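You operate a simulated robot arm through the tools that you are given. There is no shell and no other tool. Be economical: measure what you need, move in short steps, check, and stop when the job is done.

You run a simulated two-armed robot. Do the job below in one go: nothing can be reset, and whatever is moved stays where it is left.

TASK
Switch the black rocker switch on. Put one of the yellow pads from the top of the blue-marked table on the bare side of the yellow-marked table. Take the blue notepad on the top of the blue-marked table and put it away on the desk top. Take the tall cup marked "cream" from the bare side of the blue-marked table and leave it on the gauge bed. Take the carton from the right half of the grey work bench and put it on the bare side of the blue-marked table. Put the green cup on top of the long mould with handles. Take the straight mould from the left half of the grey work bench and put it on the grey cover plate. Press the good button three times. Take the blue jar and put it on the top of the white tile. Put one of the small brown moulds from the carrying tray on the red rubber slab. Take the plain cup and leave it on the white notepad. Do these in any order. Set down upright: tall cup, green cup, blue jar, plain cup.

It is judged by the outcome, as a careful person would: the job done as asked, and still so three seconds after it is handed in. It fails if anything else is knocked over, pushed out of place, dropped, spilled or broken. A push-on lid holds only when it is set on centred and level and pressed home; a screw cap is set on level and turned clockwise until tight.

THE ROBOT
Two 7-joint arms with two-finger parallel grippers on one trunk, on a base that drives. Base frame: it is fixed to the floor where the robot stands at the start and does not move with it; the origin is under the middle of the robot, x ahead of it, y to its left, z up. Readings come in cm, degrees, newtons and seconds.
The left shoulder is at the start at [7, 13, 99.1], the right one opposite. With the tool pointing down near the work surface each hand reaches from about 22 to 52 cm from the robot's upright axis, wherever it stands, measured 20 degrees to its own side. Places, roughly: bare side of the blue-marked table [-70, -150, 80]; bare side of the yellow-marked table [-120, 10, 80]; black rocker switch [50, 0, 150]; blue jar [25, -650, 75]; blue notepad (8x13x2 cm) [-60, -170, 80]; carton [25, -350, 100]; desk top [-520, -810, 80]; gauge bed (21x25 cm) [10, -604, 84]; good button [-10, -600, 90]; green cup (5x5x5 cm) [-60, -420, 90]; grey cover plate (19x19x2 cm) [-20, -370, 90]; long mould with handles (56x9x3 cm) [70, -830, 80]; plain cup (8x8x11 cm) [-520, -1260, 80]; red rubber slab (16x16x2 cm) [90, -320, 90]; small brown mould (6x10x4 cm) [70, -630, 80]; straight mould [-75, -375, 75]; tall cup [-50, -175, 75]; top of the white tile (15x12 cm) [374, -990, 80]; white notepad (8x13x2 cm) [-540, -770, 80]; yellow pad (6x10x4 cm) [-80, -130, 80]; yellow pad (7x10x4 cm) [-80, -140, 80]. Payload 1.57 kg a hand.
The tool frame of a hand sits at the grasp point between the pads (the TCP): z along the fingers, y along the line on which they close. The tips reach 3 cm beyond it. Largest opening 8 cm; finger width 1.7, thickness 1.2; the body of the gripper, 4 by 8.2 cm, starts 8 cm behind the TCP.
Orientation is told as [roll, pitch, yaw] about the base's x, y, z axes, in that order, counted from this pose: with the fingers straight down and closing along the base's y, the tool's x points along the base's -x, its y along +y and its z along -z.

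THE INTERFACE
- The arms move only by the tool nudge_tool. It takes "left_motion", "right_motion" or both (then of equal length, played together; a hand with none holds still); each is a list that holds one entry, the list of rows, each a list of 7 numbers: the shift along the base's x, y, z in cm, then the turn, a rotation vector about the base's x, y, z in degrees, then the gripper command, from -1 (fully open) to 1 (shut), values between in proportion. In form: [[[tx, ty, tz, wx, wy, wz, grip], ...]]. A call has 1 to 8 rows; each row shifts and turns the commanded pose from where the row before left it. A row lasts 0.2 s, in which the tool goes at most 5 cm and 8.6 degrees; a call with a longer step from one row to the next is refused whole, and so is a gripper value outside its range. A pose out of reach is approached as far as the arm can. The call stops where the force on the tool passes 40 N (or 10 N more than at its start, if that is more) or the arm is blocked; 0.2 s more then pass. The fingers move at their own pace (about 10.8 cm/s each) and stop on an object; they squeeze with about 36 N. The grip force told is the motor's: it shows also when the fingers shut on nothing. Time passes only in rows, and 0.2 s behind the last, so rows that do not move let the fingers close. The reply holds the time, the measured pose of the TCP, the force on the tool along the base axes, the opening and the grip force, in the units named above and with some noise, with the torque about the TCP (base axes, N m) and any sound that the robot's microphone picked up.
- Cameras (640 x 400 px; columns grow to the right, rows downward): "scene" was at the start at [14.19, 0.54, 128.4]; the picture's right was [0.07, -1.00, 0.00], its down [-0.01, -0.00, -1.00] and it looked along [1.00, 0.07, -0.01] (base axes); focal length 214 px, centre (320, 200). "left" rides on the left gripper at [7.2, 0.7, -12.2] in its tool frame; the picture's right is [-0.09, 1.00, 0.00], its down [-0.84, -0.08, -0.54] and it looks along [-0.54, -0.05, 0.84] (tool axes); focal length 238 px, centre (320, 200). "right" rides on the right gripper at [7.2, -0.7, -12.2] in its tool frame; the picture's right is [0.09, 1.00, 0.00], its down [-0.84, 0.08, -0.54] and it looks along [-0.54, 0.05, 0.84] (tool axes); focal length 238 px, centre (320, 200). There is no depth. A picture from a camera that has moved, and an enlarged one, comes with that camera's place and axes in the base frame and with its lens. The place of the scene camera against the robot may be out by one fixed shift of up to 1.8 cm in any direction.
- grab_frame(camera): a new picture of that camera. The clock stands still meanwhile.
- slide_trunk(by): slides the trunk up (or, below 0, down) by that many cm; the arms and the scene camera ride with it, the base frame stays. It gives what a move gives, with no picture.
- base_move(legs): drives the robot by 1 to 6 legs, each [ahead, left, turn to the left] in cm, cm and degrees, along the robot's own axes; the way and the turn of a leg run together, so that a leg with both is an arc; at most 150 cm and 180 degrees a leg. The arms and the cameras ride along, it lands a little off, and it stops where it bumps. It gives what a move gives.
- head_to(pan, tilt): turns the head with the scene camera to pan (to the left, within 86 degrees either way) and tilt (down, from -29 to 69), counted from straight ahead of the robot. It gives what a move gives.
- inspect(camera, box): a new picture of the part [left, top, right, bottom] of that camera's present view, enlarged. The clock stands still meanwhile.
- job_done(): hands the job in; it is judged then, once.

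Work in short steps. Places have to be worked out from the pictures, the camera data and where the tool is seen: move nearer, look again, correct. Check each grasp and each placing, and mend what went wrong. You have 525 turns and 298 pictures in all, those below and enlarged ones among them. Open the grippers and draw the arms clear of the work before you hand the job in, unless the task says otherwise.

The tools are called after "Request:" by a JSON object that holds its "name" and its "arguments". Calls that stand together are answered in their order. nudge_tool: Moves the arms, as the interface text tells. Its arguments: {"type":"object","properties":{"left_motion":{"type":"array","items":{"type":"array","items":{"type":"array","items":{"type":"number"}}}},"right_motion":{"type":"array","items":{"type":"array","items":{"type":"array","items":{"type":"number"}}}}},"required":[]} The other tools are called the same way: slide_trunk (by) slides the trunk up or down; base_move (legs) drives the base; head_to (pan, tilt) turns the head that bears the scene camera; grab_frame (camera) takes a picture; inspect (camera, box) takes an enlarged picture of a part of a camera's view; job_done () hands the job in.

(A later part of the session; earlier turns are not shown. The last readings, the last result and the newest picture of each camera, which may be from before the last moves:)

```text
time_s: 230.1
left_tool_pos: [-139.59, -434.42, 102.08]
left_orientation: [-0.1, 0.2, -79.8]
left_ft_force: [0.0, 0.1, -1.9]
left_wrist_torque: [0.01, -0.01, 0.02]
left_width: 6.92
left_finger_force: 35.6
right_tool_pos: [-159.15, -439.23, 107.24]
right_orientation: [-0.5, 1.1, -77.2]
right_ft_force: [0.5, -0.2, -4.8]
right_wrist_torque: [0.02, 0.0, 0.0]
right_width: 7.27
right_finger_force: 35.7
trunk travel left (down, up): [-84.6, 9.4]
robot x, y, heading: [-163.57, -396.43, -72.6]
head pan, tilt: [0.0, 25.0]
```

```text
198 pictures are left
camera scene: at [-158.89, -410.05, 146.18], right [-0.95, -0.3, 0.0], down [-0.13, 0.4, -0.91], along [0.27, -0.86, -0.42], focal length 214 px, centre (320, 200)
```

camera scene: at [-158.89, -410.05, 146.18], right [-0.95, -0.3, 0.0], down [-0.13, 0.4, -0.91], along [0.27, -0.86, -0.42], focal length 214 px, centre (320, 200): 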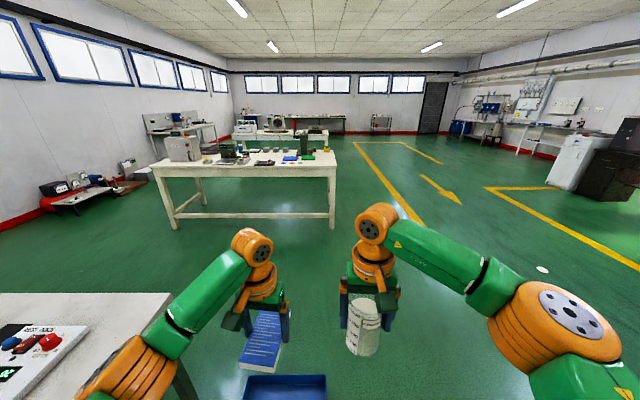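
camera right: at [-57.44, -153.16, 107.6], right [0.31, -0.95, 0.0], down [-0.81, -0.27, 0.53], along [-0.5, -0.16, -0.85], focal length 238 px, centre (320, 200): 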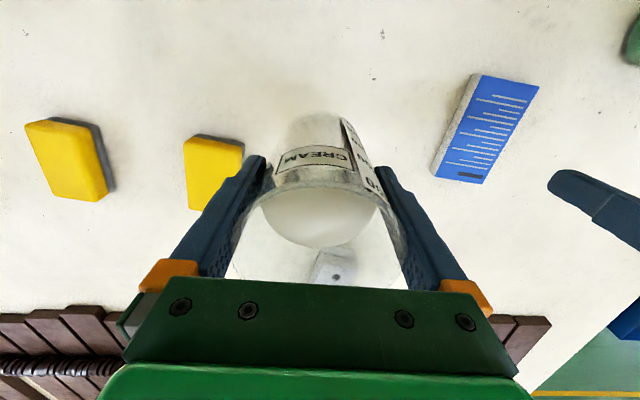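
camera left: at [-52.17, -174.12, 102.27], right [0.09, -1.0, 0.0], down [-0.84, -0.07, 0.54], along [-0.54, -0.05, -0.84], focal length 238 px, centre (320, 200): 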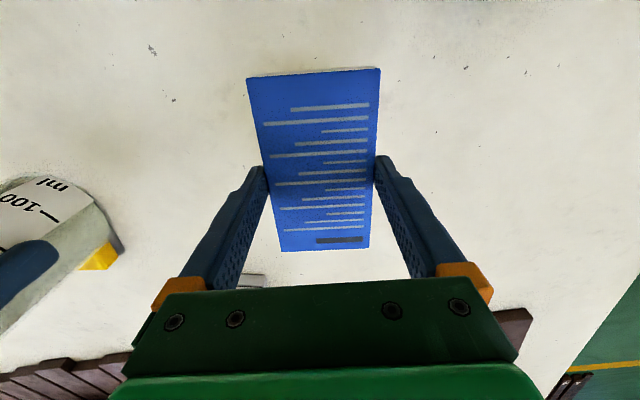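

I was stopped by the blue tray on the floor beside the bench. I look down at it to check its place.

Request:
{"name": "head_to", "arguments": {"pan": 10, "tilt": 62}}

Request:
{"name": "grab_frame", "arguments": {"camera": "scene"}}

```text
time_s: 231.1
left_tool_pos: [-139.64, -434.51, 102.03]
left_orientation: [0.0, 0.0, -79.9]
left_ft_force: [1.0, 0.0, -1.6]
left_wrist_torque: [0.03, 0.02, 0.0]
left_width: 6.9
left_finger_force: 36.6
right_tool_pos: [-159.17, -439.29, 107.27]
right_orientation: [-0.4, 1.1, -77.2]
right_ft_force: [-0.3, 0.1, -3.8]
right_wrist_torque: [0.01, -0.06, 0.02]
right_width: 7.28
right_finger_force: 36.3
trunk travel left (down, up): [-84.6, 9.4]
robot x, y, heading: [-163.27, -396.45, -73.1]
head pan, tilt: [10.0, 62.0]
```

```text
197 pictures are left
camera scene: at [-158.65, -406.96, 140.96], right [-0.89, -0.46, 0.0], down [-0.4, 0.79, -0.47], along [0.22, -0.42, -0.88], focal length 214 px, centre (320, 200)
```

scene: 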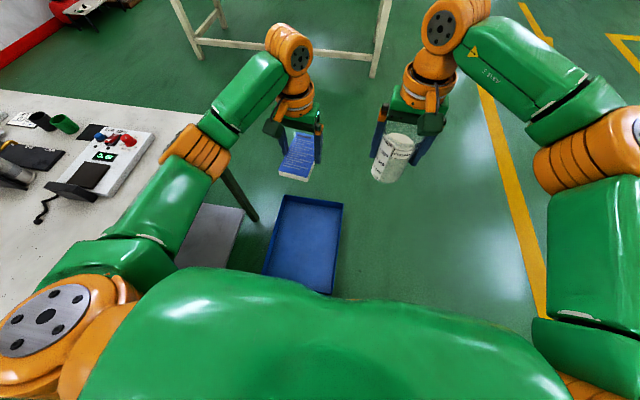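

The tray is beside the bench; I'll compare its place later from an earlier vantage point. I sidestep right around it and go on south.

Request:
{"name": "base_move", "arguments": {"legs": [[-6, 0, 0], [0, -70, 0], [90, 0, 0], [80, 0, 0]]}}

Request:
{"name": "head_to", "arguments": {"pan": 30, "tilt": 25}}

Request:
{"name": "grab_frame", "arguments": {"camera": "scene"}}

```text
time_s: 243.8
left_tool_pos: [-157.92, -613.0, 101.99]
left_orientation: [0.0, -0.1, -80.3]
left_ft_force: [0.3, 0.2, -1.3]
left_wrist_torque: [0.0, 0.0, 0.03]
left_width: 6.88
left_finger_force: 36.1
right_tool_pos: [-177.46, -617.64, 107.26]
right_orientation: [-0.4, 1.1, -77.7]
right_ft_force: [0.3, 0.4, -4.9]
right_wrist_torque: [0.01, -0.05, 0.01]
right_width: 7.25
right_finger_force: 35.8
trunk travel left (down, up): [-84.6, 9.4]
robot x, y, heading: [-181.03, -574.87, -73.1]
head pan, tilt: [10.0, 62.0]
```

```text
time_s: 244.9
left_tool_pos: [-157.96, -613.18, 101.98]
left_orientation: [-0.1, 0.0, -80.3]
left_ft_force: [-1.0, -0.3, -1.5]
left_wrist_torque: [0.03, 0.0, 0.01]
left_width: 6.91
left_finger_force: 35.7
right_tool_pos: [-177.45, -617.8, 107.23]
right_orientation: [-0.4, 1.1, -77.7]
right_ft_force: [0.5, 0.2, -3.6]
right_wrist_torque: [0.02, -0.01, 0.0]
right_width: 7.23
right_finger_force: 36.1
trunk travel left (down, up): [-84.6, 9.4]
robot x, y, heading: [-181.28, -574.52, -73.4]
head pan, tilt: [30.0, 25.0]
```

```text
196 pictures are left
camera scene: at [-172.84, -586.06, 146.18], right [-0.69, -0.73, 0.0], down [-0.31, 0.29, -0.91], along [0.66, -0.62, -0.42], focal length 214 px, centre (320, 200)
```

scene: 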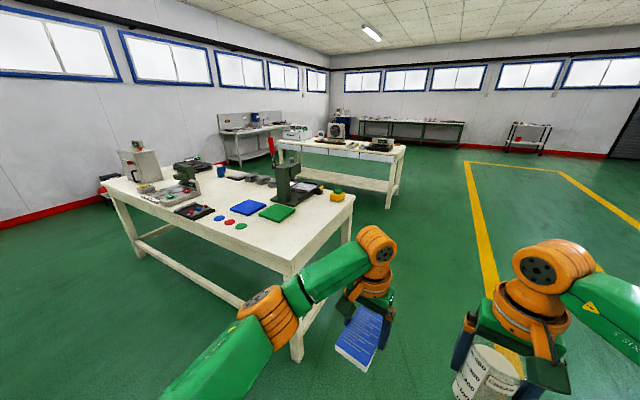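

The next table is in view; I enlarge it.

Request:
{"name": "inspect", "arguments": {"camera": "scene", "box": [90, 130, 370, 290]}}

```text
2.29 times, centred on (230, 210) of scene
camera zoom: at [-172.84, -586.06, 146.18], right [-0.69, -0.73, 0.0], down [-0.31, 0.29, -0.91], along [0.66, -0.62, -0.42], focal length 490 px, centre (526, 177)
```

zoom: 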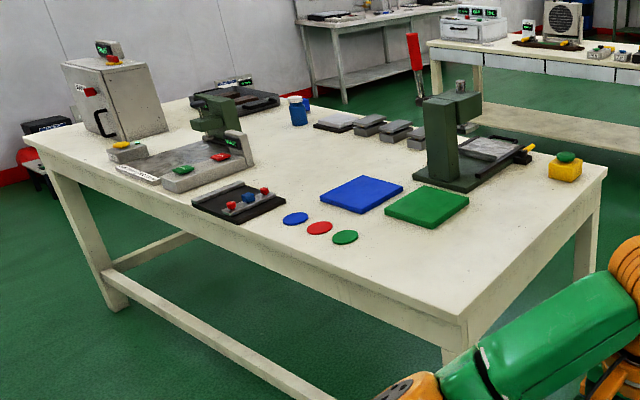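

The gauge with its bed and buttons is on this table's near (north) side. I sidestep left ~186 cm to face it.

Request:
{"name": "base_move", "arguments": {"legs": [[0, 93, 0.5], [0, 93, 0]]}}

Request:
{"name": "head_to", "arguments": {"pan": 0, "tilt": 35}}

Request:
{"name": "grab_frame", "arguments": {"camera": "scene"}}

Request:
{"name": "inspect", "arguments": {"camera": "scene", "box": [220, 100, 500, 275]}}

```text
time_s: 254.2
left_tool_pos: [20.01, -560.53, 101.99]
left_orientation: [0.1, 0.0, -80.5]
left_ft_force: [-0.5, -0.4, -1.2]
left_wrist_torque: [0.03, 0.0, 0.01]
left_width: 6.92
left_finger_force: 36.2
right_tool_pos: [0.38, -565.18, 107.1]
right_orientation: [-0.3, 1.1, -77.8]
right_ft_force: [-0.6, -0.5, -3.9]
right_wrist_torque: [0.03, 0.03, -0.02]
right_width: 7.24
right_finger_force: 35.9
trunk travel left (down, up): [-84.6, 9.4]
robot x, y, heading: [-3.27, -522.02, -73.2]
head pan, tilt: [30.0, 25.0]
```

```text
time_s: 255.2
left_tool_pos: [20.01, -560.61, 102.07]
left_orientation: [0.0, 0.1, -80.4]
left_ft_force: [-1.0, 0.8, -2.1]
left_wrist_torque: [0.03, 0.0, 0.01]
left_width: 6.9
left_finger_force: 35.6
right_tool_pos: [0.49, -565.16, 107.1]
right_orientation: [-0.5, 1.1, -77.8]
right_ft_force: [-0.7, -0.6, -4.7]
right_wrist_torque: [0.05, 0.01, 0.03]
right_width: 7.25
right_finger_force: 35.9
trunk travel left (down, up): [-84.6, 9.4]
robot x, y, heading: [-3.41, -522.28, -73.1]
head pan, tilt: [0.0, 35.0]
```

```text
194 pictures are left
camera scene: at [0.98, -535.51, 144.61], right [-0.96, -0.29, 0.0], down [-0.17, 0.55, -0.82], along [0.24, -0.78, -0.57], focal length 214 px, centre (320, 200)
```

scene: 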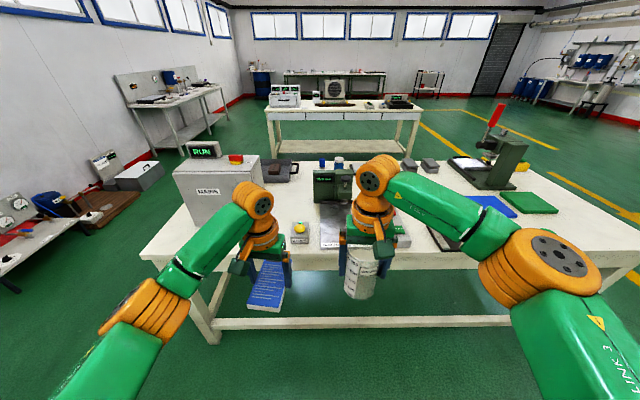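

```text
2.29 times, centred on (360, 188) of scene
camera zoom: at [0.98, -535.51, 144.61], right [-0.96, -0.29, 0.0], down [-0.17, 0.55, -0.82], along [0.24, -0.78, -0.57], focal length 490 px, centre (229, 229)
```

zoom: 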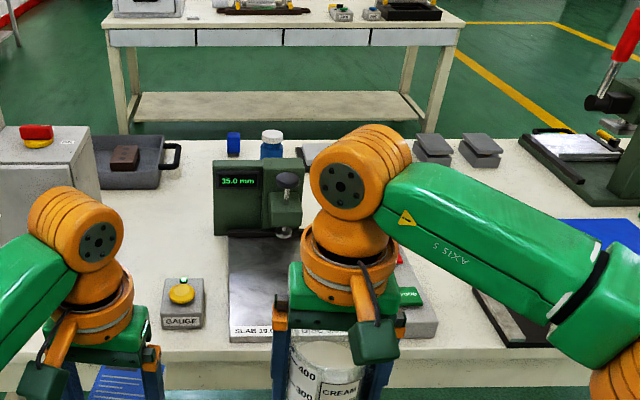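

The gauge bed is ahead (front edge ~69 cm from me, bed centred [10.7, -603.6]); I'll set the cup on its front half, clear of the spindle. I drive 31 cm in.

Request:
{"name": "base_move", "arguments": {"legs": [[31, 0, 0]]}}

Request:
{"name": "head_to", "arguments": {"pan": 0, "tilt": 50}}

Request:
{"name": "grab_frame", "arguments": {"camera": "scene"}}

Request:
{"name": "grab_frame", "arguments": {"camera": "right"}}

```text
time_s: 257.2
left_tool_pos: [28.83, -590.03, 102.1]
left_orientation: [0.0, -0.1, -80.4]
left_ft_force: [0.8, 0.6, -1.0]
left_wrist_torque: [0.02, -0.02, 0.03]
left_width: 6.93
left_finger_force: 35.9
right_tool_pos: [9.27, -594.47, 107.29]
right_orientation: [-0.4, 1.0, -77.8]
right_ft_force: [0.1, 0.4, -4.8]
right_wrist_torque: [0.02, 0.0, 0.03]
right_width: 7.25
right_finger_force: 36.0
trunk travel left (down, up): [-84.6, 9.4]
robot x, y, heading: [5.66, -551.84, -73.4]
head pan, tilt: [0.0, 35.0]
```

```text
time_s: 258.0
left_tool_pos: [28.85, -590.16, 101.96]
left_orientation: [0.0, 0.0, -80.5]
left_ft_force: [0.3, 0.2, -1.1]
left_wrist_torque: [0.01, -0.03, 0.01]
left_width: 6.95
left_finger_force: 35.9
right_tool_pos: [9.25, -594.77, 107.17]
right_orientation: [-0.4, 1.1, -77.8]
right_ft_force: [0.0, -0.6, -4.6]
right_wrist_torque: [-0.02, 0.04, 0.0]
right_width: 7.25
right_finger_force: 35.5
trunk travel left (down, up): [-84.6, 9.4]
robot x, y, heading: [5.61, -551.58, -73.3]
head pan, tilt: [0.0, 50.0]
```

```text
192 pictures are left
camera scene: at [9.5, -564.1, 142.44], right [-0.96, -0.29, 0.0], down [-0.22, 0.73, -0.64], along [0.18, -0.62, -0.77], focal length 214 px, centre (320, 200)
```

scene: 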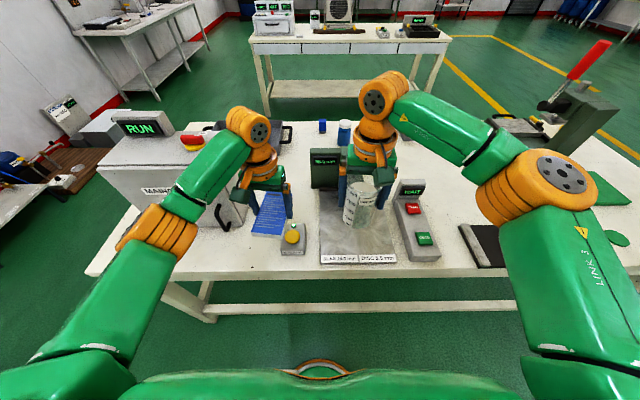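

```text
191 pictures are left
camera right: at [7.25, -588.15, 119.53], right [0.95, 0.3, 0.0], down [0.26, -0.81, 0.52], along [0.15, -0.5, -0.85], focal length 238 px, centre (320, 200)
```

right: 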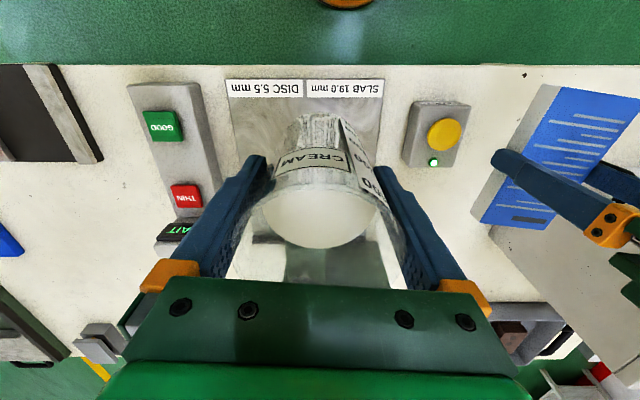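

The cup hangs over the bed's front. I move it 4 cm further in and lower to just above the bed.

Request:
{"name": "nudge_tool", "arguments": {"right_motion": [[[0.1, -2, 0, 0, 0, 0, 0], [0.1, -2, 0, 0, 0, 0, 0], [0, -0.1, -3, 0, 0, 0, 0], [0, 0, -3, 0, 0, 0, 0], [0, 0, -3, 0, 0, 0, 0], [0, 0, -2, 0, 0, 0, 0], [0, 0, -1.5, 0, 0, 0, 0]]]}}

Request:
{"name": "grab_frame", "arguments": {"camera": "scene"}}

Request:
{"name": "grab_frame", "arguments": {"camera": "right"}}

```text
time_s: 259.6
left_tool_pos: [28.85, -590.16, 101.98]
left_orientation: [0.0, 0.0, -80.3]
left_ft_force: [0.1, 0.2, -1.4]
left_wrist_torque: [0.0, 0.01, -0.02]
left_width: 6.94
left_finger_force: 35.8
right_tool_pos: [9.38, -598.87, 94.77]
right_orientation: [-0.3, 1.1, -77.8]
right_ft_force: [-0.4, 0.7, -4.3]
right_wrist_torque: [0.04, -0.01, -0.01]
right_width: 7.25
right_finger_force: 35.7
trunk travel left (down, up): [-84.6, 9.4]
robot x, y, heading: [5.8, -551.72, -73.6]
head pan, tilt: [0.0, 50.0]
```

```text
190 pictures are left
camera scene: at [9.49, -564.11, 142.43], right [-0.96, -0.29, 0.0], down [-0.22, 0.73, -0.64], along [0.18, -0.61, -0.77], focal length 214 px, centre (320, 200)
```

scene: 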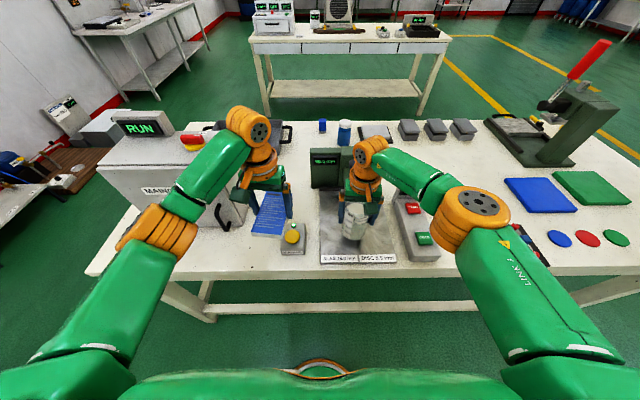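

```text
189 pictures are left
camera right: at [7.35, -592.25, 107.1], right [0.95, 0.3, 0.0], down [0.26, -0.81, 0.53], along [0.15, -0.5, -0.85], focal length 238 px, centre (320, 200)
```

right: 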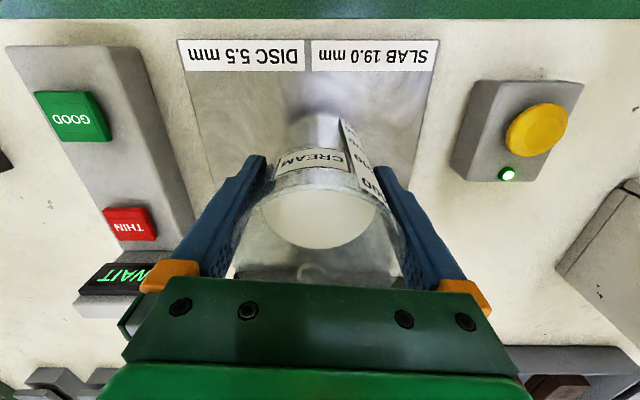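

Well over the bed. I lower in small steps until contact.

Request:
{"name": "nudge_tool", "arguments": {"right_motion": [[[0, 0, -0.5, 0, 0, 0, 0], [0, 0, -0.5, 0, 0, 0, 0], [0, 0, -0.5, 0, 0, 0, 0], [0, 0, -0.4, 0, 0, 0, 0]]]}}

Request:
{"name": "nudge_tool", "arguments": {"right_motion": [[[0, 0, -0.3, 0, 0, 0, 0], [0, 0, -0.3, 0, 0, 0, 0], [0, 0, -0.3, 0, 0, 0, 0]]]}}

```text
time_s: 260.6
left_tool_pos: [28.95, -590.17, 102.0]
left_orientation: [0.0, 0.0, -80.3]
left_ft_force: [0.4, 1.1, -2.2]
left_wrist_torque: [-0.01, -0.01, -0.02]
left_width: 6.9
left_finger_force: 36.2
right_tool_pos: [9.38, -598.7, 92.78]
right_orientation: [-0.5, 1.2, -77.8]
right_ft_force: [-0.6, 0.2, -3.7]
right_wrist_torque: [0.04, -0.01, 0.01]
right_width: 7.25
right_finger_force: 35.6
trunk travel left (down, up): [-84.6, 9.4]
robot x, y, heading: [5.69, -551.62, -73.2]
head pan, tilt: [0.0, 50.0]
```

```text
time_s: 261.4
left_tool_pos: [28.94, -590.21, 101.97]
left_orientation: [-0.1, -0.1, -80.3]
left_ft_force: [-0.1, 0.9, -1.2]
left_wrist_torque: [0.03, 0.0, -0.01]
left_width: 6.91
left_finger_force: 36.0
right_tool_pos: [9.49, -598.88, 91.97]
right_orientation: [-0.4, 1.1, -77.7]
right_ft_force: [0.9, -0.6, -4.1]
right_wrist_torque: [0.04, 0.02, 0.01]
right_width: 7.26
right_finger_force: 36.1
trunk travel left (down, up): [-84.6, 9.4]
robot x, y, heading: [5.85, -551.87, -73.3]
head pan, tilt: [0.0, 50.0]
```

Request:
{"name": "nudge_tool", "arguments": {"right_motion": [[[0, 0, -0.25, 0, 0, 0, 0], [0, 0, -0.25, 0, 0, 0, 0], [0, 0, -0.25, 0, 0, 0, 0], [0, 0, 0, 0, 0, 0, 0]]]}}

```text
time_s: 262.4
left_tool_pos: [28.95, -589.83, 102.26]
left_orientation: [-0.1, -0.4, -80.4]
left_ft_force: [-0.4, -0.2, -1.4]
left_wrist_torque: [-0.02, 0.01, 0.03]
left_width: 6.94
left_finger_force: 36.0
right_tool_pos: [9.42, -598.55, 91.42]
right_orientation: [-0.3, 0.8, -77.9]
right_ft_force: [-0.5, -7.7, 26.8]
right_wrist_torque: [0.2, -0.03, -0.11]
right_width: 7.23
right_finger_force: 35.7
trunk travel left (down, up): [-84.6, 9.4]
robot x, y, heading: [5.58, -551.54, -73.1]
head pan, tilt: [0.0, 50.0]
```

The cup rests on the bed. I ease up, release, and rise straight.

Request:
{"name": "nudge_tool", "arguments": {"right_motion": [[[0, 0, 0.2, 0, 0, 0, 0], [0, 0, 0, 0, 0, 0, -1], [0, 0, 0, 0, 0, 0, -1], [0, 0, 1, 0, 0, 0, -1], [0, 0, 2, 0, 0, 0, -1], [0, 0, 3, 0, 0, 0, -1], [0, 0, 4, 0, 0, 0, -1], [0, 0, 4, 0, 0, 0, -1]]]}}

Request:
{"name": "grab_frame", "arguments": {"camera": "right"}}

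```text
time_s: 264.2
left_tool_pos: [28.89, -589.99, 102.01]
left_orientation: [-0.1, -0.1, -80.4]
left_ft_force: [-1.0, 1.3, -1.7]
left_wrist_torque: [0.01, 0.02, 0.0]
left_width: 6.93
left_finger_force: 36.0
right_tool_pos: [9.55, -598.43, 105.37]
right_orientation: [-0.4, 1.1, -77.9]
right_ft_force: [0.2, 0.3, -0.2]
right_wrist_torque: [-0.04, 0.02, 0.02]
right_width: 8.0
right_finger_force: 0.0
trunk travel left (down, up): [-84.6, 9.4]
robot x, y, heading: [5.79, -551.82, -73.7]
head pan, tilt: [0.0, 50.0]
```

```text
188 pictures are left
camera right: at [7.51, -591.81, 117.7], right [0.95, 0.3, -0.01], down [0.26, -0.81, 0.53], along [0.15, -0.5, -0.85], focal length 238 px, centre (320, 200)
```

right: 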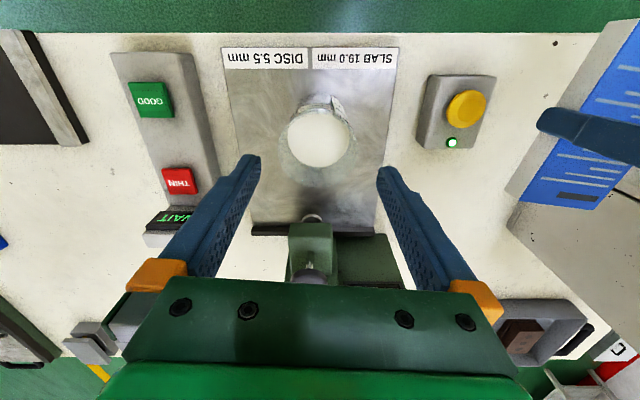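

The cup stands on the gauge bed. The GOOD button is at about [-9, -601.5]. I raise the notepad, shift the base right 12 cm and close the right fingers.

Request:
{"name": "nudge_tool", "arguments": {"left_motion": [[[0, 0, 4, 0, 0, 0, 1], [0, 1, 4, 0, 0, 0, 1]]], "right_motion": [[[0, 0, 4, 0, 0, 0, 1], [0, 0, 2, 0, 0, 0, 1]]]}}

Request:
{"name": "base_move", "arguments": {"legs": [[0, -13, 0]]}}

Request:
{"name": "grab_frame", "arguments": {"camera": "right"}}

```text
time_s: 264.8
left_tool_pos: [28.69, -589.02, 110.13]
left_orientation: [0.0, -0.2, -80.5]
left_ft_force: [0.0, 0.0, -1.3]
left_wrist_torque: [0.01, -0.01, 0.01]
left_width: 6.93
left_finger_force: 35.4
right_tool_pos: [9.54, -598.49, 111.34]
right_orientation: [-0.4, 1.0, -77.9]
right_ft_force: [-0.3, 0.0, -0.4]
right_wrist_torque: [-0.03, 0.02, 0.0]
right_width: 0.0
right_finger_force: 21.3
trunk travel left (down, up): [-84.6, 9.4]
robot x, y, heading: [5.48, -551.62, -73.4]
head pan, tilt: [0.0, 50.0]
```

```text
time_s: 266.1
left_tool_pos: [16.64, -592.92, 110.17]
left_orientation: [-0.3, -0.1, -80.5]
left_ft_force: [-0.1, -0.3, -1.1]
left_wrist_torque: [-0.01, 0.03, -0.02]
left_width: 6.91
left_finger_force: 36.4
right_tool_pos: [-2.61, -602.33, 111.25]
right_orientation: [-0.7, 1.2, -77.9]
right_ft_force: [1.1, 0.7, -0.8]
right_wrist_torque: [-0.02, 0.03, 0.03]
right_width: 0.0
right_finger_force: 21.1
trunk travel left (down, up): [-84.6, 9.4]
robot x, y, heading: [-6.93, -555.39, -73.3]
head pan, tilt: [0.0, 50.0]
```

```text
187 pictures are left
camera right: at [-4.66, -595.65, 123.63], right [0.95, 0.3, -0.01], down [0.26, -0.81, 0.53], along [0.15, -0.5, -0.85], focal length 238 px, centre (320, 200)
```

right: 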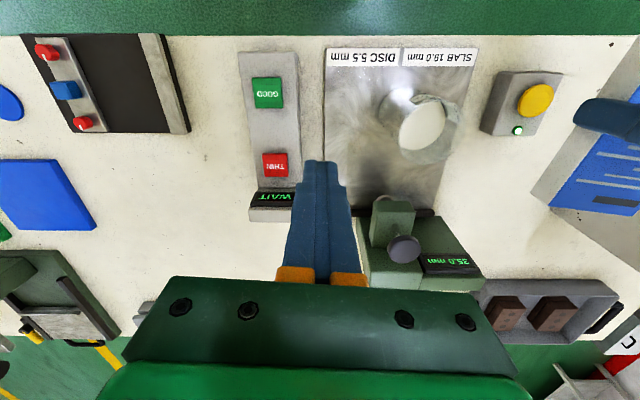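

GOOD is at about [-10.4, -602.1, 87.7]. I move above it and lower to tips about 3 cm above.

Request:
{"name": "nudge_tool", "arguments": {"right_motion": [[[-3.9, 0.1, -1, 0, 0, 0, 1], [-3.9, 0.1, -1, 0, 0, 0, 1], [0, 0, -4, 0, 0, 0, 1], [0, 0, -4, 0, 0, 0, 1], [0, 0, -4, 0, 0, 0, 1], [0, 0, -3, 0, 0, 0, 1]]]}}

Request:
{"name": "grab_frame", "arguments": {"camera": "right"}}

```text
time_s: 267.5
left_tool_pos: [16.4, -593.16, 110.13]
left_orientation: [0.0, -0.1, -80.5]
left_ft_force: [-0.6, 0.2, -0.9]
left_wrist_torque: [0.02, -0.01, 0.0]
left_width: 6.88
left_finger_force: 36.0
right_tool_pos: [-10.6, -602.41, 94.28]
right_orientation: [-0.4, 1.1, -77.9]
right_ft_force: [1.3, 0.1, -0.4]
right_wrist_torque: [-0.01, 0.02, -0.02]
right_width: 0.02
right_finger_force: 20.8
trunk travel left (down, up): [-84.6, 9.4]
robot x, y, heading: [-6.33, -555.2, -73.5]
head pan, tilt: [0.0, 50.0]
```

```text
186 pictures are left
camera right: at [-12.66, -595.8, 106.6], right [0.95, 0.3, 0.0], down [0.26, -0.81, 0.53], along [0.15, -0.5, -0.85], focal length 238 px, centre (320, 200)
```

right: 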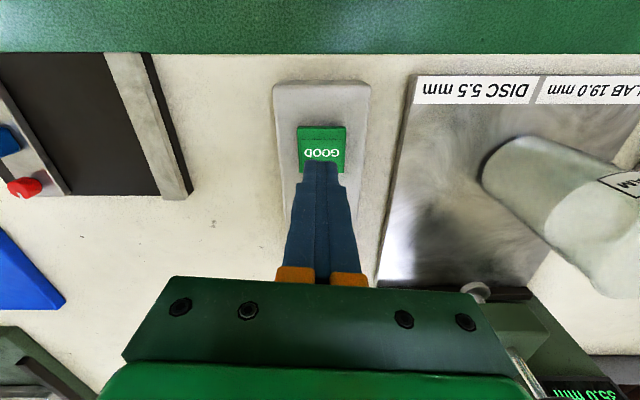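

Aligned with the button. I press down gently and listen.

Request:
{"name": "nudge_tool", "arguments": {"right_motion": [[[0, 0.2, -1.5, 0, 0, 0, 1], [0, 0, -1, 0, 0, 0, 1], [0, 0, -0.5, 0, 0, 0, 1], [0, 0, -0.3, 0, 0, 0, 1], [0, 0, -0.3, 0, 0, 0, 1]]]}}

```text
time_s: 268.7
left_tool_pos: [16.43, -593.06, 110.09]
left_orientation: [0.1, -0.1, -80.5]
left_ft_force: [0.4, -0.4, -0.9]
left_wrist_torque: [-0.02, 0.03, -0.01]
left_width: 6.89
left_finger_force: 36.2
right_tool_pos: [-10.7, -601.99, 90.53]
right_orientation: [-0.4, 1.1, -77.9]
right_ft_force: [0.5, 0.3, -0.6]
right_wrist_torque: [-0.03, 0.01, -0.03]
right_width: 0.0
right_finger_force: 21.3
trunk travel left (down, up): [-84.6, 9.4]
robot x, y, heading: [-6.43, -555.42, -73.4]
head pan, tilt: [0.0, 50.0]
```

Request:
{"name": "nudge_tool", "arguments": {"right_motion": [[[0, 0, -0.3, 0, 0, 0, 1], [0, 0, -0.3, 0, 0, 0, 1], [0, 0, -0.3, 0, 0, 0, 1], [0, 0, -0.3, 0, 0, 0, 1]]]}}

```text
time_s: 269.7
left_tool_pos: [16.38, -593.02, 110.18]
left_orientation: [0.0, -0.1, -80.4]
left_ft_force: [-1.0, 0.2, -1.5]
left_wrist_torque: [0.02, 0.01, 0.01]
left_width: 6.92
left_finger_force: 36.4
right_tool_pos: [-10.82, -602.01, 89.6]
right_orientation: [-0.3, 0.8, -77.9]
right_ft_force: [-1.7, -6.5, 17.2]
right_wrist_torque: [-0.23, 0.03, -0.05]
right_width: 0.0
right_finger_force: 20.7
trunk travel left (down, up): [-84.6, 9.4]
robot x, y, heading: [-6.6, -555.39, -73.2]
head pan, tilt: [0.0, 50.0]
heard: click
```

Click heard: press 1. I rise 2 cm and check the display before the second press.

Request:
{"name": "nudge_tool", "arguments": {"right_motion": [[[0, 0, 1, 0, 0, 0, 1], [0, 0, 1, 0, 0, 0, 1], [0, 0, 0, 0, 0, 0, 1]]]}}

Request:
{"name": "grab_frame", "arguments": {"camera": "scene"}}

```text
time_s: 270.5
left_tool_pos: [16.41, -593.06, 110.15]
left_orientation: [0.0, -0.1, -80.5]
left_ft_force: [-0.5, -0.6, -1.1]
left_wrist_torque: [-0.01, 0.04, 0.01]
left_width: 6.92
left_finger_force: 36.4
right_tool_pos: [-10.68, -601.94, 91.42]
right_orientation: [-0.5, 1.1, -77.9]
right_ft_force: [1.2, -0.9, -0.9]
right_wrist_torque: [0.02, -0.01, -0.02]
right_width: 0.01
right_finger_force: 21.0
trunk travel left (down, up): [-84.6, 9.4]
robot x, y, heading: [-6.6, -555.27, -73.2]
head pan, tilt: [0.0, 50.0]
```

```text
185 pictures are left
camera scene: at [-2.93, -567.67, 142.44], right [-0.96, -0.29, 0.0], down [-0.22, 0.73, -0.64], along [0.18, -0.62, -0.77], focal length 214 px, centre (320, 200)
```

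scene: 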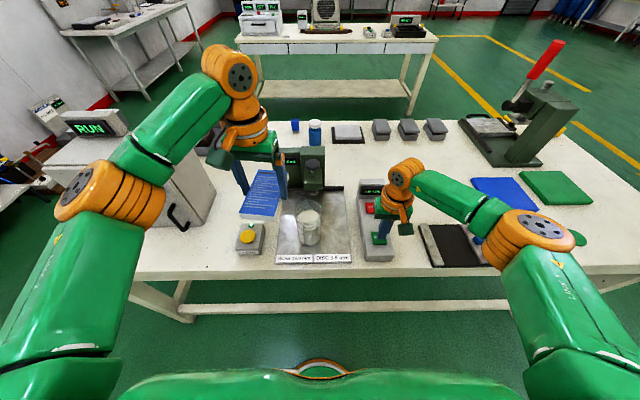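

I press a second time with the same stroke.

Request:
{"name": "nudge_tool", "arguments": {"right_motion": [[[0, 0, -0.7, 0, 0, 0, 1], [0, 0, -0.5, 0, 0, 0, 1], [0, 0, -0.4, 0, 0, 0, 1], [0, 0, -0.4, 0, 0, 0, 1]]]}}

Request:
{"name": "nudge_tool", "arguments": {"right_motion": [[[0, 0, 1, 0, 0, 0, 1], [0, 0, 1, 0, 0, 0, 1], [0, 0, 0, 0, 0, 0, 1]]]}}

```text
time_s: 271.5
left_tool_pos: [16.39, -592.87, 110.29]
left_orientation: [-0.1, -0.1, -80.5]
left_ft_force: [-0.2, 0.0, -1.1]
left_wrist_torque: [-0.01, -0.01, -0.04]
left_width: 6.91
left_finger_force: 36.0
right_tool_pos: [-10.86, -601.92, 89.66]
right_orientation: [-0.4, 0.8, -77.9]
right_ft_force: [-1.0, -4.2, 11.8]
right_wrist_torque: [-0.15, -0.02, 0.04]
right_width: 0.0
right_finger_force: 21.3
trunk travel left (down, up): [-84.6, 9.4]
robot x, y, heading: [-6.29, -555.28, -73.5]
head pan, tilt: [0.0, 50.0]
heard: click
```

```text
time_s: 272.3
left_tool_pos: [16.41, -593.0, 110.26]
left_orientation: [0.1, -0.2, -80.5]
left_ft_force: [1.2, -0.7, -1.0]
left_wrist_torque: [-0.04, -0.02, 0.01]
left_width: 6.93
left_finger_force: 35.6
right_tool_pos: [-10.76, -601.96, 91.4]
right_orientation: [-0.4, 1.1, -77.9]
right_ft_force: [0.0, -0.9, -0.6]
right_wrist_torque: [0.02, 0.0, -0.02]
right_width: 0.01
right_finger_force: 21.2
trunk travel left (down, up): [-84.6, 9.4]
robot x, y, heading: [-6.47, -555.23, -73.4]
head pan, tilt: [0.0, 50.0]
```

Second click. Now the third press, then I rise well clear.

Request:
{"name": "nudge_tool", "arguments": {"right_motion": [[[0, 0, -0.7, 0, 0, 0, 1], [0, 0, -0.5, 0, 0, 0, 1], [0, 0, -0.4, 0, 0, 0, 1], [0, 0, -0.4, 0, 0, 0, 1]]]}}

Request:
{"name": "nudge_tool", "arguments": {"right_motion": [[[0, 0, 2, 0, 0, 0, 1], [0, 0, 4, 0, 0, 0, 1], [0, 0, 4, 0, 0, 0, 0], [0, 0, 4, 0, 0, 0, -1], [0, 0, 3, 0, 0, 0, -1]]]}}

Request:
{"name": "inspect", "arguments": {"camera": "scene", "box": [180, 110, 420, 270]}}

```text
time_s: 273.3
left_tool_pos: [16.42, -592.85, 110.21]
left_orientation: [0.1, -0.2, -80.4]
left_ft_force: [-0.8, -0.1, -1.1]
left_wrist_torque: [-0.02, 0.0, 0.0]
left_width: 6.89
left_finger_force: 35.8
right_tool_pos: [-10.75, -601.99, 89.51]
right_orientation: [-0.4, 0.8, -77.9]
right_ft_force: [-2.6, -4.6, 14.0]
right_wrist_torque: [-0.19, 0.02, 0.02]
right_width: 0.0
right_finger_force: 21.5
trunk travel left (down, up): [-84.6, 9.4]
robot x, y, heading: [-6.88, -555.4, -73.4]
head pan, tilt: [0.0, 50.0]
heard: click
```

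```text
time_s: 274.5
left_tool_pos: [16.36, -592.87, 110.1]
left_orientation: [0.0, -0.1, -80.6]
left_ft_force: [0.4, 0.3, -1.5]
left_wrist_torque: [-0.03, 0.02, -0.02]
left_width: 6.91
left_finger_force: 35.7
right_tool_pos: [-10.67, -601.74, 106.5]
right_orientation: [-0.3, 1.2, -77.9]
right_ft_force: [0.1, -0.3, 0.6]
right_wrist_torque: [-0.02, -0.01, -0.01]
right_width: 8.0
right_finger_force: 0.0
trunk travel left (down, up): [-84.6, 9.4]
robot x, y, heading: [-7.12, -555.02, -73.5]
head pan, tilt: [0.0, 50.0]
```

```text
2.50 times, centred on (300, 190) of scene
camera zoom: at [-2.91, -567.59, 142.45], right [-0.96, -0.29, 0.0], down [-0.22, 0.73, -0.64], along [0.18, -0.62, -0.77], focal length 536 px, centre (370, 225)
```

zoom: 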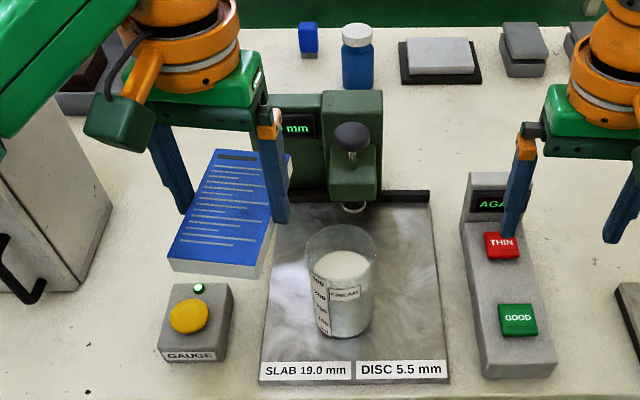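

Three clicks were heard. Next the small brown mould from the carrying tray, reached from the table's south side: I back off and go round by the west.

Request:
{"name": "base_move", "arguments": {"legs": [[-32, 0, 0.5], [0, -85, 0], [0, -85, 0], [115, 0, 0], [110, 0, 0], [0, 0, 90]]}}

Request:
{"name": "head_to", "arguments": {"pan": 0, "tilt": 25}}

Request:
{"name": "grab_frame", "arguments": {"camera": "scene"}}

```text
time_s: 299.5
left_tool_pos: [-75.0, -764.83, 110.23]
left_orientation: [0.0, -0.1, 12.1]
left_ft_force: [-0.3, 0.6, -1.8]
left_wrist_torque: [-0.01, -0.03, 0.03]
left_width: 6.9
left_finger_force: 36.1
right_tool_pos: [-65.11, -791.49, 106.42]
right_orientation: [-0.5, 1.1, 14.6]
right_ft_force: [0.2, 0.3, -0.6]
right_wrist_torque: [0.0, -0.03, 0.02]
right_width: 8.0
right_finger_force: 0.0
trunk travel left (down, up): [-84.6, 9.4]
robot x, y, heading: [-111.88, -789.62, 18.9]
head pan, tilt: [0.0, 50.0]
```

```text
time_s: 300.4
left_tool_pos: [-75.08, -764.85, 110.09]
left_orientation: [0.0, -0.1, 12.1]
left_ft_force: [0.4, 0.1, -1.7]
left_wrist_torque: [-0.03, 0.0, -0.02]
left_width: 6.91
left_finger_force: 36.2
right_tool_pos: [-65.06, -791.47, 106.44]
right_orientation: [-0.3, 1.1, 14.6]
right_ft_force: [0.1, 0.4, 0.9]
right_wrist_torque: [-0.02, -0.01, 0.03]
right_width: 7.99
right_finger_force: 0.1
trunk travel left (down, up): [-84.6, 9.4]
robot x, y, heading: [-111.44, -789.48, 18.9]
head pan, tilt: [0.0, 25.0]
```

```text
183 pictures are left
camera scene: at [-98.02, -785.02, 146.19], right [0.33, -0.94, 0.0], down [-0.4, -0.14, -0.91], along [0.86, 0.3, -0.42], focal length 214 px, centre (320, 200)
```

scene: 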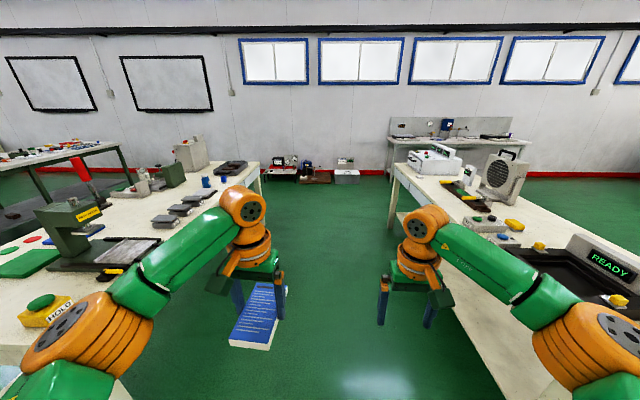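

I'm in the corridor south of the gauge table. I drive along it and turn to face the table's south side near the carrying tray.

Request:
{"name": "base_move", "arguments": {"legs": [[100, 0, -1.7], [103, 0, 0], [0, 0, 90]]}}

Request:
{"name": "grab_frame", "arguments": {"camera": "scene"}}

```text
time_s: 314.3
left_tool_pos: [58.97, -684.86, 110.14]
left_orientation: [0.0, -0.1, 100.0]
left_ft_force: [0.5, -0.4, -0.8]
left_wrist_torque: [0.0, -0.01, 0.0]
left_width: 6.89
left_finger_force: 36.0
right_tool_pos: [85.84, -675.9, 106.38]
right_orientation: [-0.5, 1.2, 102.6]
right_ft_force: [0.1, 0.0, 0.7]
right_wrist_torque: [0.02, -0.02, 0.01]
right_width: 7.99
right_finger_force: 0.1
trunk travel left (down, up): [-84.6, 9.4]
robot x, y, heading: [82.62, -722.1, 107.1]
head pan, tilt: [0.0, 25.0]
```

```text
182 pictures are left
camera scene: at [78.28, -708.85, 146.19], right [0.96, 0.29, 0.0], down [0.12, -0.4, -0.91], along [-0.27, 0.87, -0.42], focal length 214 px, centre (320, 200)
```

scene: 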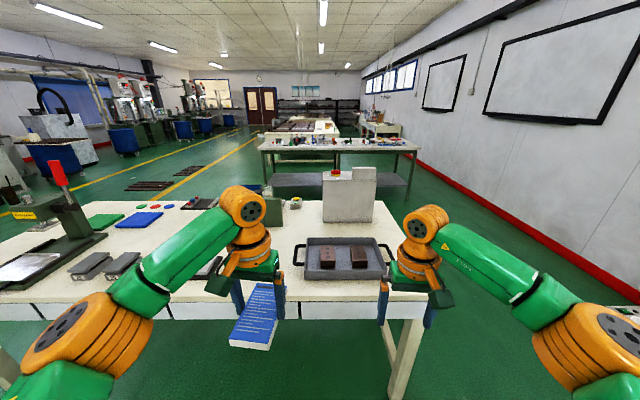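

The carrying tray with two brown moulds is right ahead. I zoom in.

Request:
{"name": "inspect", "arguments": {"camera": "scene", "box": [270, 215, 430, 315]}}

```text
4.00 times, centred on (350, 265) of scene
camera zoom: at [78.28, -708.85, 146.19], right [0.96, 0.29, 0.0], down [0.12, -0.4, -0.91], along [-0.27, 0.87, -0.42], focal length 858 px, centre (200, -60)
```

zoom: 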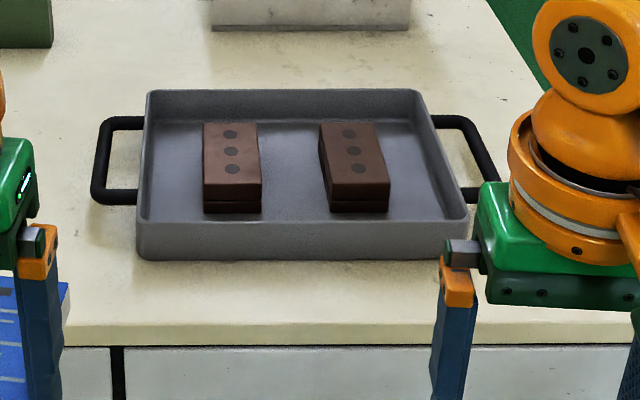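

The moulds match; the right one is at about [72.6, -635.4]. I drive 42 cm in and look with the right wrist camera.

Request:
{"name": "base_move", "arguments": {"legs": [[42, 0, 0]]}}

Request:
{"name": "grab_frame", "arguments": {"camera": "right"}}

```text
time_s: 316.9
left_tool_pos: [46.59, -645.45, 110.24]
left_orientation: [0.0, -0.3, 100.1]
left_ft_force: [-0.4, 0.8, -1.2]
left_wrist_torque: [0.02, -0.02, 0.01]
left_width: 6.92
left_finger_force: 36.0
right_tool_pos: [73.56, -636.29, 106.59]
right_orientation: [-0.4, 1.0, 102.6]
right_ft_force: [-1.3, -0.7, 0.8]
right_wrist_torque: [0.01, 0.03, 0.02]
right_width: 8.02
right_finger_force: 0.1
trunk travel left (down, up): [-84.6, 9.4]
robot x, y, heading: [69.96, -683.13, 107.3]
head pan, tilt: [0.0, 25.0]
```

```text
180 pictures are left
camera right: at [75.64, -643.03, 118.82], right [-0.95, -0.31, -0.01], down [-0.26, 0.81, 0.53], along [-0.16, 0.5, -0.85], focal length 238 px, centre (320, 200)
```

right: 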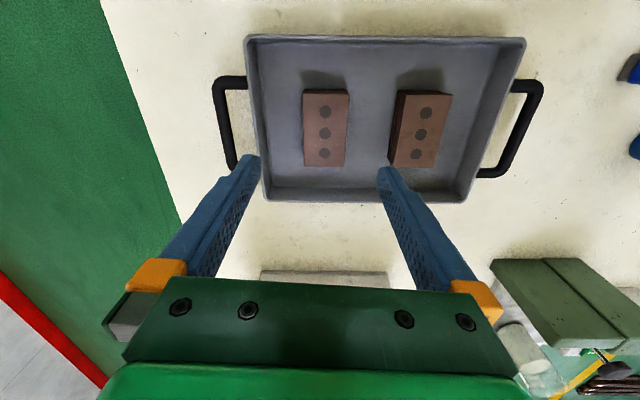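

The near mould is ~5.8 × 10 cm, offset (-1.2, +1.7) and 5.5° turned. I align and descend to z≈95.

Request:
{"name": "nudge_tool", "arguments": {"right_motion": [[[-1.2, 1.7, -2, 0, 0, 5.5, -1], [0, 0, -4, 0, 0, 0, -1], [0, 0, -4, 0, 0, 0, -1], [0, 0, -2, 0, 0, 0, -1]]]}}

Request:
{"name": "grab_frame", "arguments": {"camera": "right"}}

```text
time_s: 317.9
left_tool_pos: [46.61, -645.23, 110.13]
left_orientation: [0.1, 0.0, 100.1]
left_ft_force: [-1.1, -0.6, -0.5]
left_wrist_torque: [0.01, -0.03, 0.0]
left_width: 6.91
left_finger_force: 35.8
right_tool_pos: [72.36, -634.44, 94.55]
right_orientation: [-0.4, 1.2, 108.2]
right_ft_force: [1.1, 0.2, -0.6]
right_wrist_torque: [-0.04, 0.04, -0.04]
right_width: 7.97
right_finger_force: 0.1
trunk travel left (down, up): [-84.6, 9.4]
robot x, y, heading: [70.12, -682.76, 107.1]
head pan, tilt: [0.0, 25.0]
```

```text
179 pictures are left
camera right: at [75.05, -640.87, 106.86], right [-0.92, -0.4, -0.01], down [-0.34, 0.78, 0.53], along [-0.21, 0.48, -0.85], focal length 238 px, centre (320, 200)
```

right: 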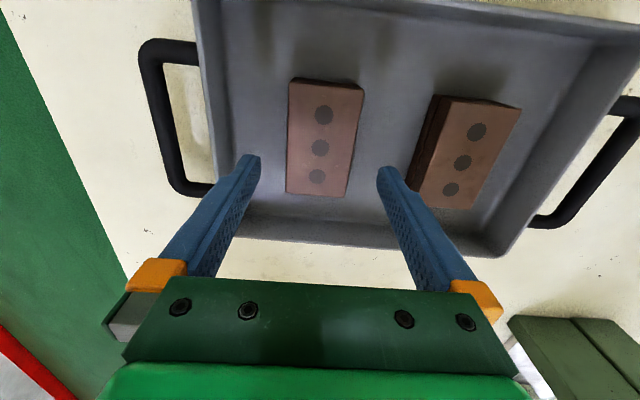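

Aligned and centred. I descend to the tray floor and grip.

Request:
{"name": "nudge_tool", "arguments": {"right_motion": [[[0, 0, -3, 0, 0, 0, -1], [0, 0, -2, 0, 0, 0, -1], [0, 0, -1, 0, 0, 0, -1], [0, 0, -0.5, 0, 0, 0, -1], [0, 0, -0.5, 0, 0, 0, -1], [0, 0, -0.5, 0, 0, 0, -1], [0, 0, -0.5, 0, 0, 0, -1], [0, 0, -0.5, 0, 0, 0, -1]]]}}

Request:
{"name": "grab_frame", "arguments": {"camera": "right"}}

```text
time_s: 319.7
left_tool_pos: [46.59, -645.08, 110.06]
left_orientation: [0.1, -0.1, 100.1]
left_ft_force: [-0.4, -0.1, -1.8]
left_wrist_torque: [-0.01, -0.01, 0.0]
left_width: 6.92
left_finger_force: 35.7
right_tool_pos: [72.24, -634.41, 85.84]
right_orientation: [-0.4, 1.1, 108.2]
right_ft_force: [0.4, 0.0, -0.3]
right_wrist_torque: [0.0, 0.06, 0.02]
right_width: 7.99
right_finger_force: 0.0
trunk travel left (down, up): [-84.6, 9.4]
robot x, y, heading: [70.25, -682.74, 107.1]
head pan, tilt: [0.0, 25.0]
```

```text
178 pictures are left
camera right: at [74.95, -640.93, 98.24], right [-0.92, -0.4, 0.0], down [-0.34, 0.78, 0.53], along [-0.21, 0.48, -0.85], focal length 238 px, centre (320, 200)
```

right: 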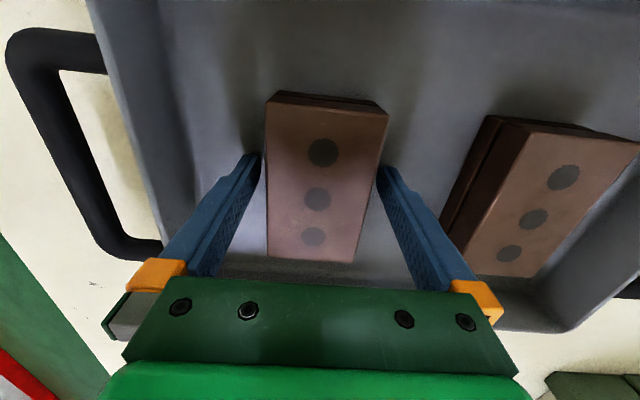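

Straddling it; a bit lower to the floor, then close.

Request:
{"name": "nudge_tool", "arguments": {"right_motion": [[[0, 0, -0.4, 0, 0, 0, -1], [0, 0, -0.4, 0, 0, 0, -1], [0, 0, -0.4, 0, 0, 0, -1], [0, 0, -0.4, 0, 0, 0, -1], [0, 0, -0.4, 0, 0, 0, -1]]]}}

```text
time_s: 320.4
left_tool_pos: [46.73, -645.73, 110.31]
left_orientation: [0.0, -0.4, 100.1]
left_ft_force: [0.5, 0.3, -1.3]
left_wrist_torque: [-0.02, 0.01, 0.0]
left_width: 6.93
left_finger_force: 35.4
right_tool_pos: [72.24, -634.61, 85.6]
right_orientation: [-0.1, 0.3, 108.0]
right_ft_force: [2.9, -2.6, 19.7]
right_wrist_torque: [-0.31, 0.74, 0.18]
right_width: 7.85
right_finger_force: 0.0
trunk travel left (down, up): [-84.6, 9.4]
robot x, y, heading: [70.14, -682.47, 107.2]
head pan, tilt: [0.0, 25.0]
stopped in row 3 (right hand): the force on the tool passed its limit at 45 N (the readings are from after the stop); the commanded pose is now the measured one
```

Tray floor felt at z≈82.5. I close and lift.

Request:
{"name": "nudge_tool", "arguments": {"right_motion": [[[0, 0, 0.3, 0, 0, 0, -1], [0, 0, 0, 0, 0, 0, 1], [0, 0, 0, 0, 0, 0, 1], [0, 0, 0, 0, 0, 0, 1], [0, 0, 2, 0, 0, 0, 1], [0, 0, 4, 0, 0, 0, 1], [0, 0, 4, 0, 0, 0, 1], [0, 0, 4, 0, 0, 0, 1]]]}}

Request:
{"name": "nudge_tool", "arguments": {"right_motion": [[[0, 0, 4, 0, 0, 0, 1], [0, 0, 3, 0, 0, 0, 1]]]}}

Request:
{"name": "grab_frame", "arguments": {"camera": "right"}}

```text
time_s: 322.2
left_tool_pos: [46.59, -645.1, 110.1]
left_orientation: [0.0, 0.1, 100.1]
left_ft_force: [0.5, -0.5, -1.4]
left_wrist_torque: [-0.01, -0.01, -0.02]
left_width: 6.9
left_finger_force: 35.9
right_tool_pos: [71.96, -634.25, 99.54]
right_orientation: [-0.1, 0.6, 108.1]
right_ft_force: [0.4, -0.3, -3.9]
right_wrist_torque: [-0.01, 0.0, 0.0]
right_width: 6.0
right_finger_force: 35.7
trunk travel left (down, up): [-84.6, 9.4]
robot x, y, heading: [69.96, -682.48, 107.0]
head pan, tilt: [0.0, 25.0]
```

```text
time_s: 322.8
left_tool_pos: [46.56, -645.18, 110.09]
left_orientation: [0.0, -0.1, 100.1]
left_ft_force: [0.3, 0.2, -1.0]
left_wrist_torque: [-0.03, 0.01, 0.01]
left_width: 6.91
left_finger_force: 36.0
right_tool_pos: [72.11, -634.24, 106.61]
right_orientation: [-0.1, 0.6, 108.2]
right_ft_force: [-0.1, -0.6, -4.0]
right_wrist_torque: [0.02, -0.03, -0.01]
right_width: 5.95
right_finger_force: 36.2
trunk travel left (down, up): [-84.6, 9.4]
robot x, y, heading: [70.31, -682.79, 107.4]
head pan, tilt: [0.0, 25.0]
```

```text
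177 pictures are left
camera right: at [74.9, -640.89, 118.96], right [-0.92, -0.4, 0.0], down [-0.34, 0.78, 0.53], along [-0.21, 0.49, -0.85], focal length 238 px, centre (320, 200)
```

right: 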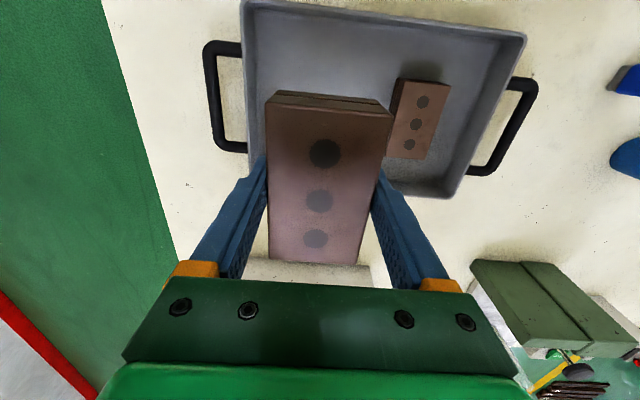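

The mould is held. I back out and drive the long way round to the bench's north side.

Request:
{"name": "base_move", "arguments": {"legs": [[-48, 0, 0], [0, 103, 0], [0, 103, 0], [120, 0, 0], [120, 0, 0], [120, 0, 0]]}}

Request:
{"name": "grab_frame", "arguments": {"camera": "scene"}}

```text
time_s: 352.7
left_tool_pos: [-235.04, -397.88, 110.16]
left_orientation: [0.0, -0.1, 97.8]
left_ft_force: [-0.2, -0.3, -1.4]
left_wrist_torque: [0.03, 0.01, 0.06]
left_width: 6.92
left_finger_force: 36.0
right_tool_pos: [-208.94, -388.16, 106.77]
right_orientation: [-0.2, 0.6, 105.8]
right_ft_force: [-0.5, 0.7, -4.4]
right_wrist_torque: [0.0, 0.03, -0.01]
right_width: 5.98
right_finger_force: 35.6
trunk travel left (down, up): [-84.6, 9.4]
robot x, y, heading: [-212.97, -436.4, 105.2]
head pan, tilt: [0.0, 25.0]
```

```text
176 pictures are left
camera scene: at [-216.46, -422.54, 146.19], right [0.97, 0.26, 0.0], down [0.11, -0.41, -0.91], along [-0.23, 0.88, -0.42], focal length 214 px, centre (320, 200)
```

scene: 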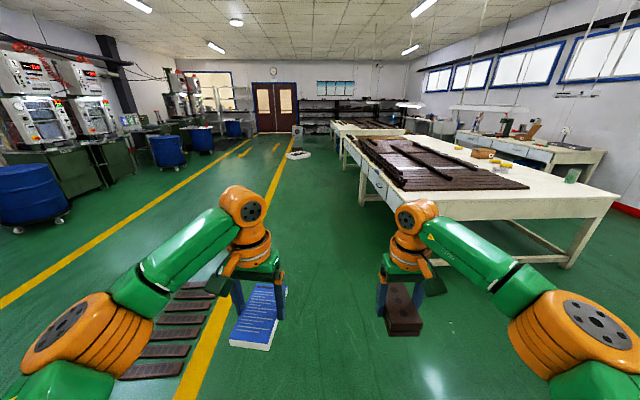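

On track. I continue north, then sidestep right along the bench-table corridor.

Request:
{"name": "base_move", "arguments": {"legs": [[103, 0, 2], [0, -110, 0], [0, -110, 0], [0, -110, 0]]}}

Request:
{"name": "grab_frame", "arguments": {"camera": "scene"}}

```text
time_s: 373.8
left_tool_pos: [47.79, -197.89, 110.05]
left_orientation: [-0.1, 0.0, 102.1]
left_ft_force: [0.0, -0.2, -1.0]
left_wrist_torque: [-0.01, -0.05, -0.02]
left_width: 6.9
left_finger_force: 35.9
right_tool_pos: [72.98, -186.08, 106.57]
right_orientation: [-0.2, 0.6, 110.1]
right_ft_force: [-0.5, 0.5, -3.6]
right_wrist_torque: [-0.01, 0.01, -0.03]
right_width: 5.99
right_finger_force: 36.1
trunk travel left (down, up): [-84.6, 9.4]
robot x, y, heading: [72.49, -234.45, 109.0]
head pan, tilt: [0.0, 25.0]
```

```text
175 pictures are left
camera scene: at [68.09, -221.1, 146.18], right [0.94, 0.33, 0.0], down [0.14, -0.4, -0.91], along [-0.3, 0.86, -0.42], focal length 214 px, centre (320, 200)
```

scene: 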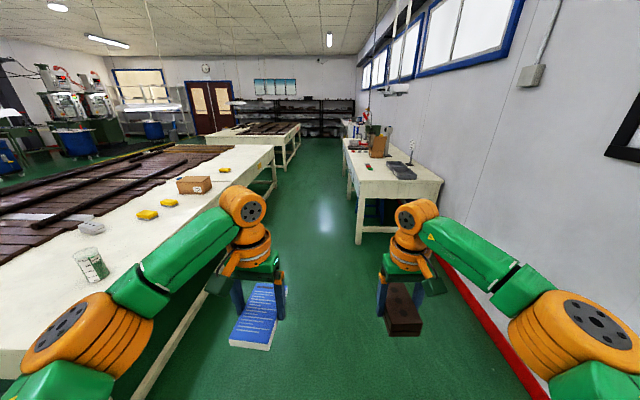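

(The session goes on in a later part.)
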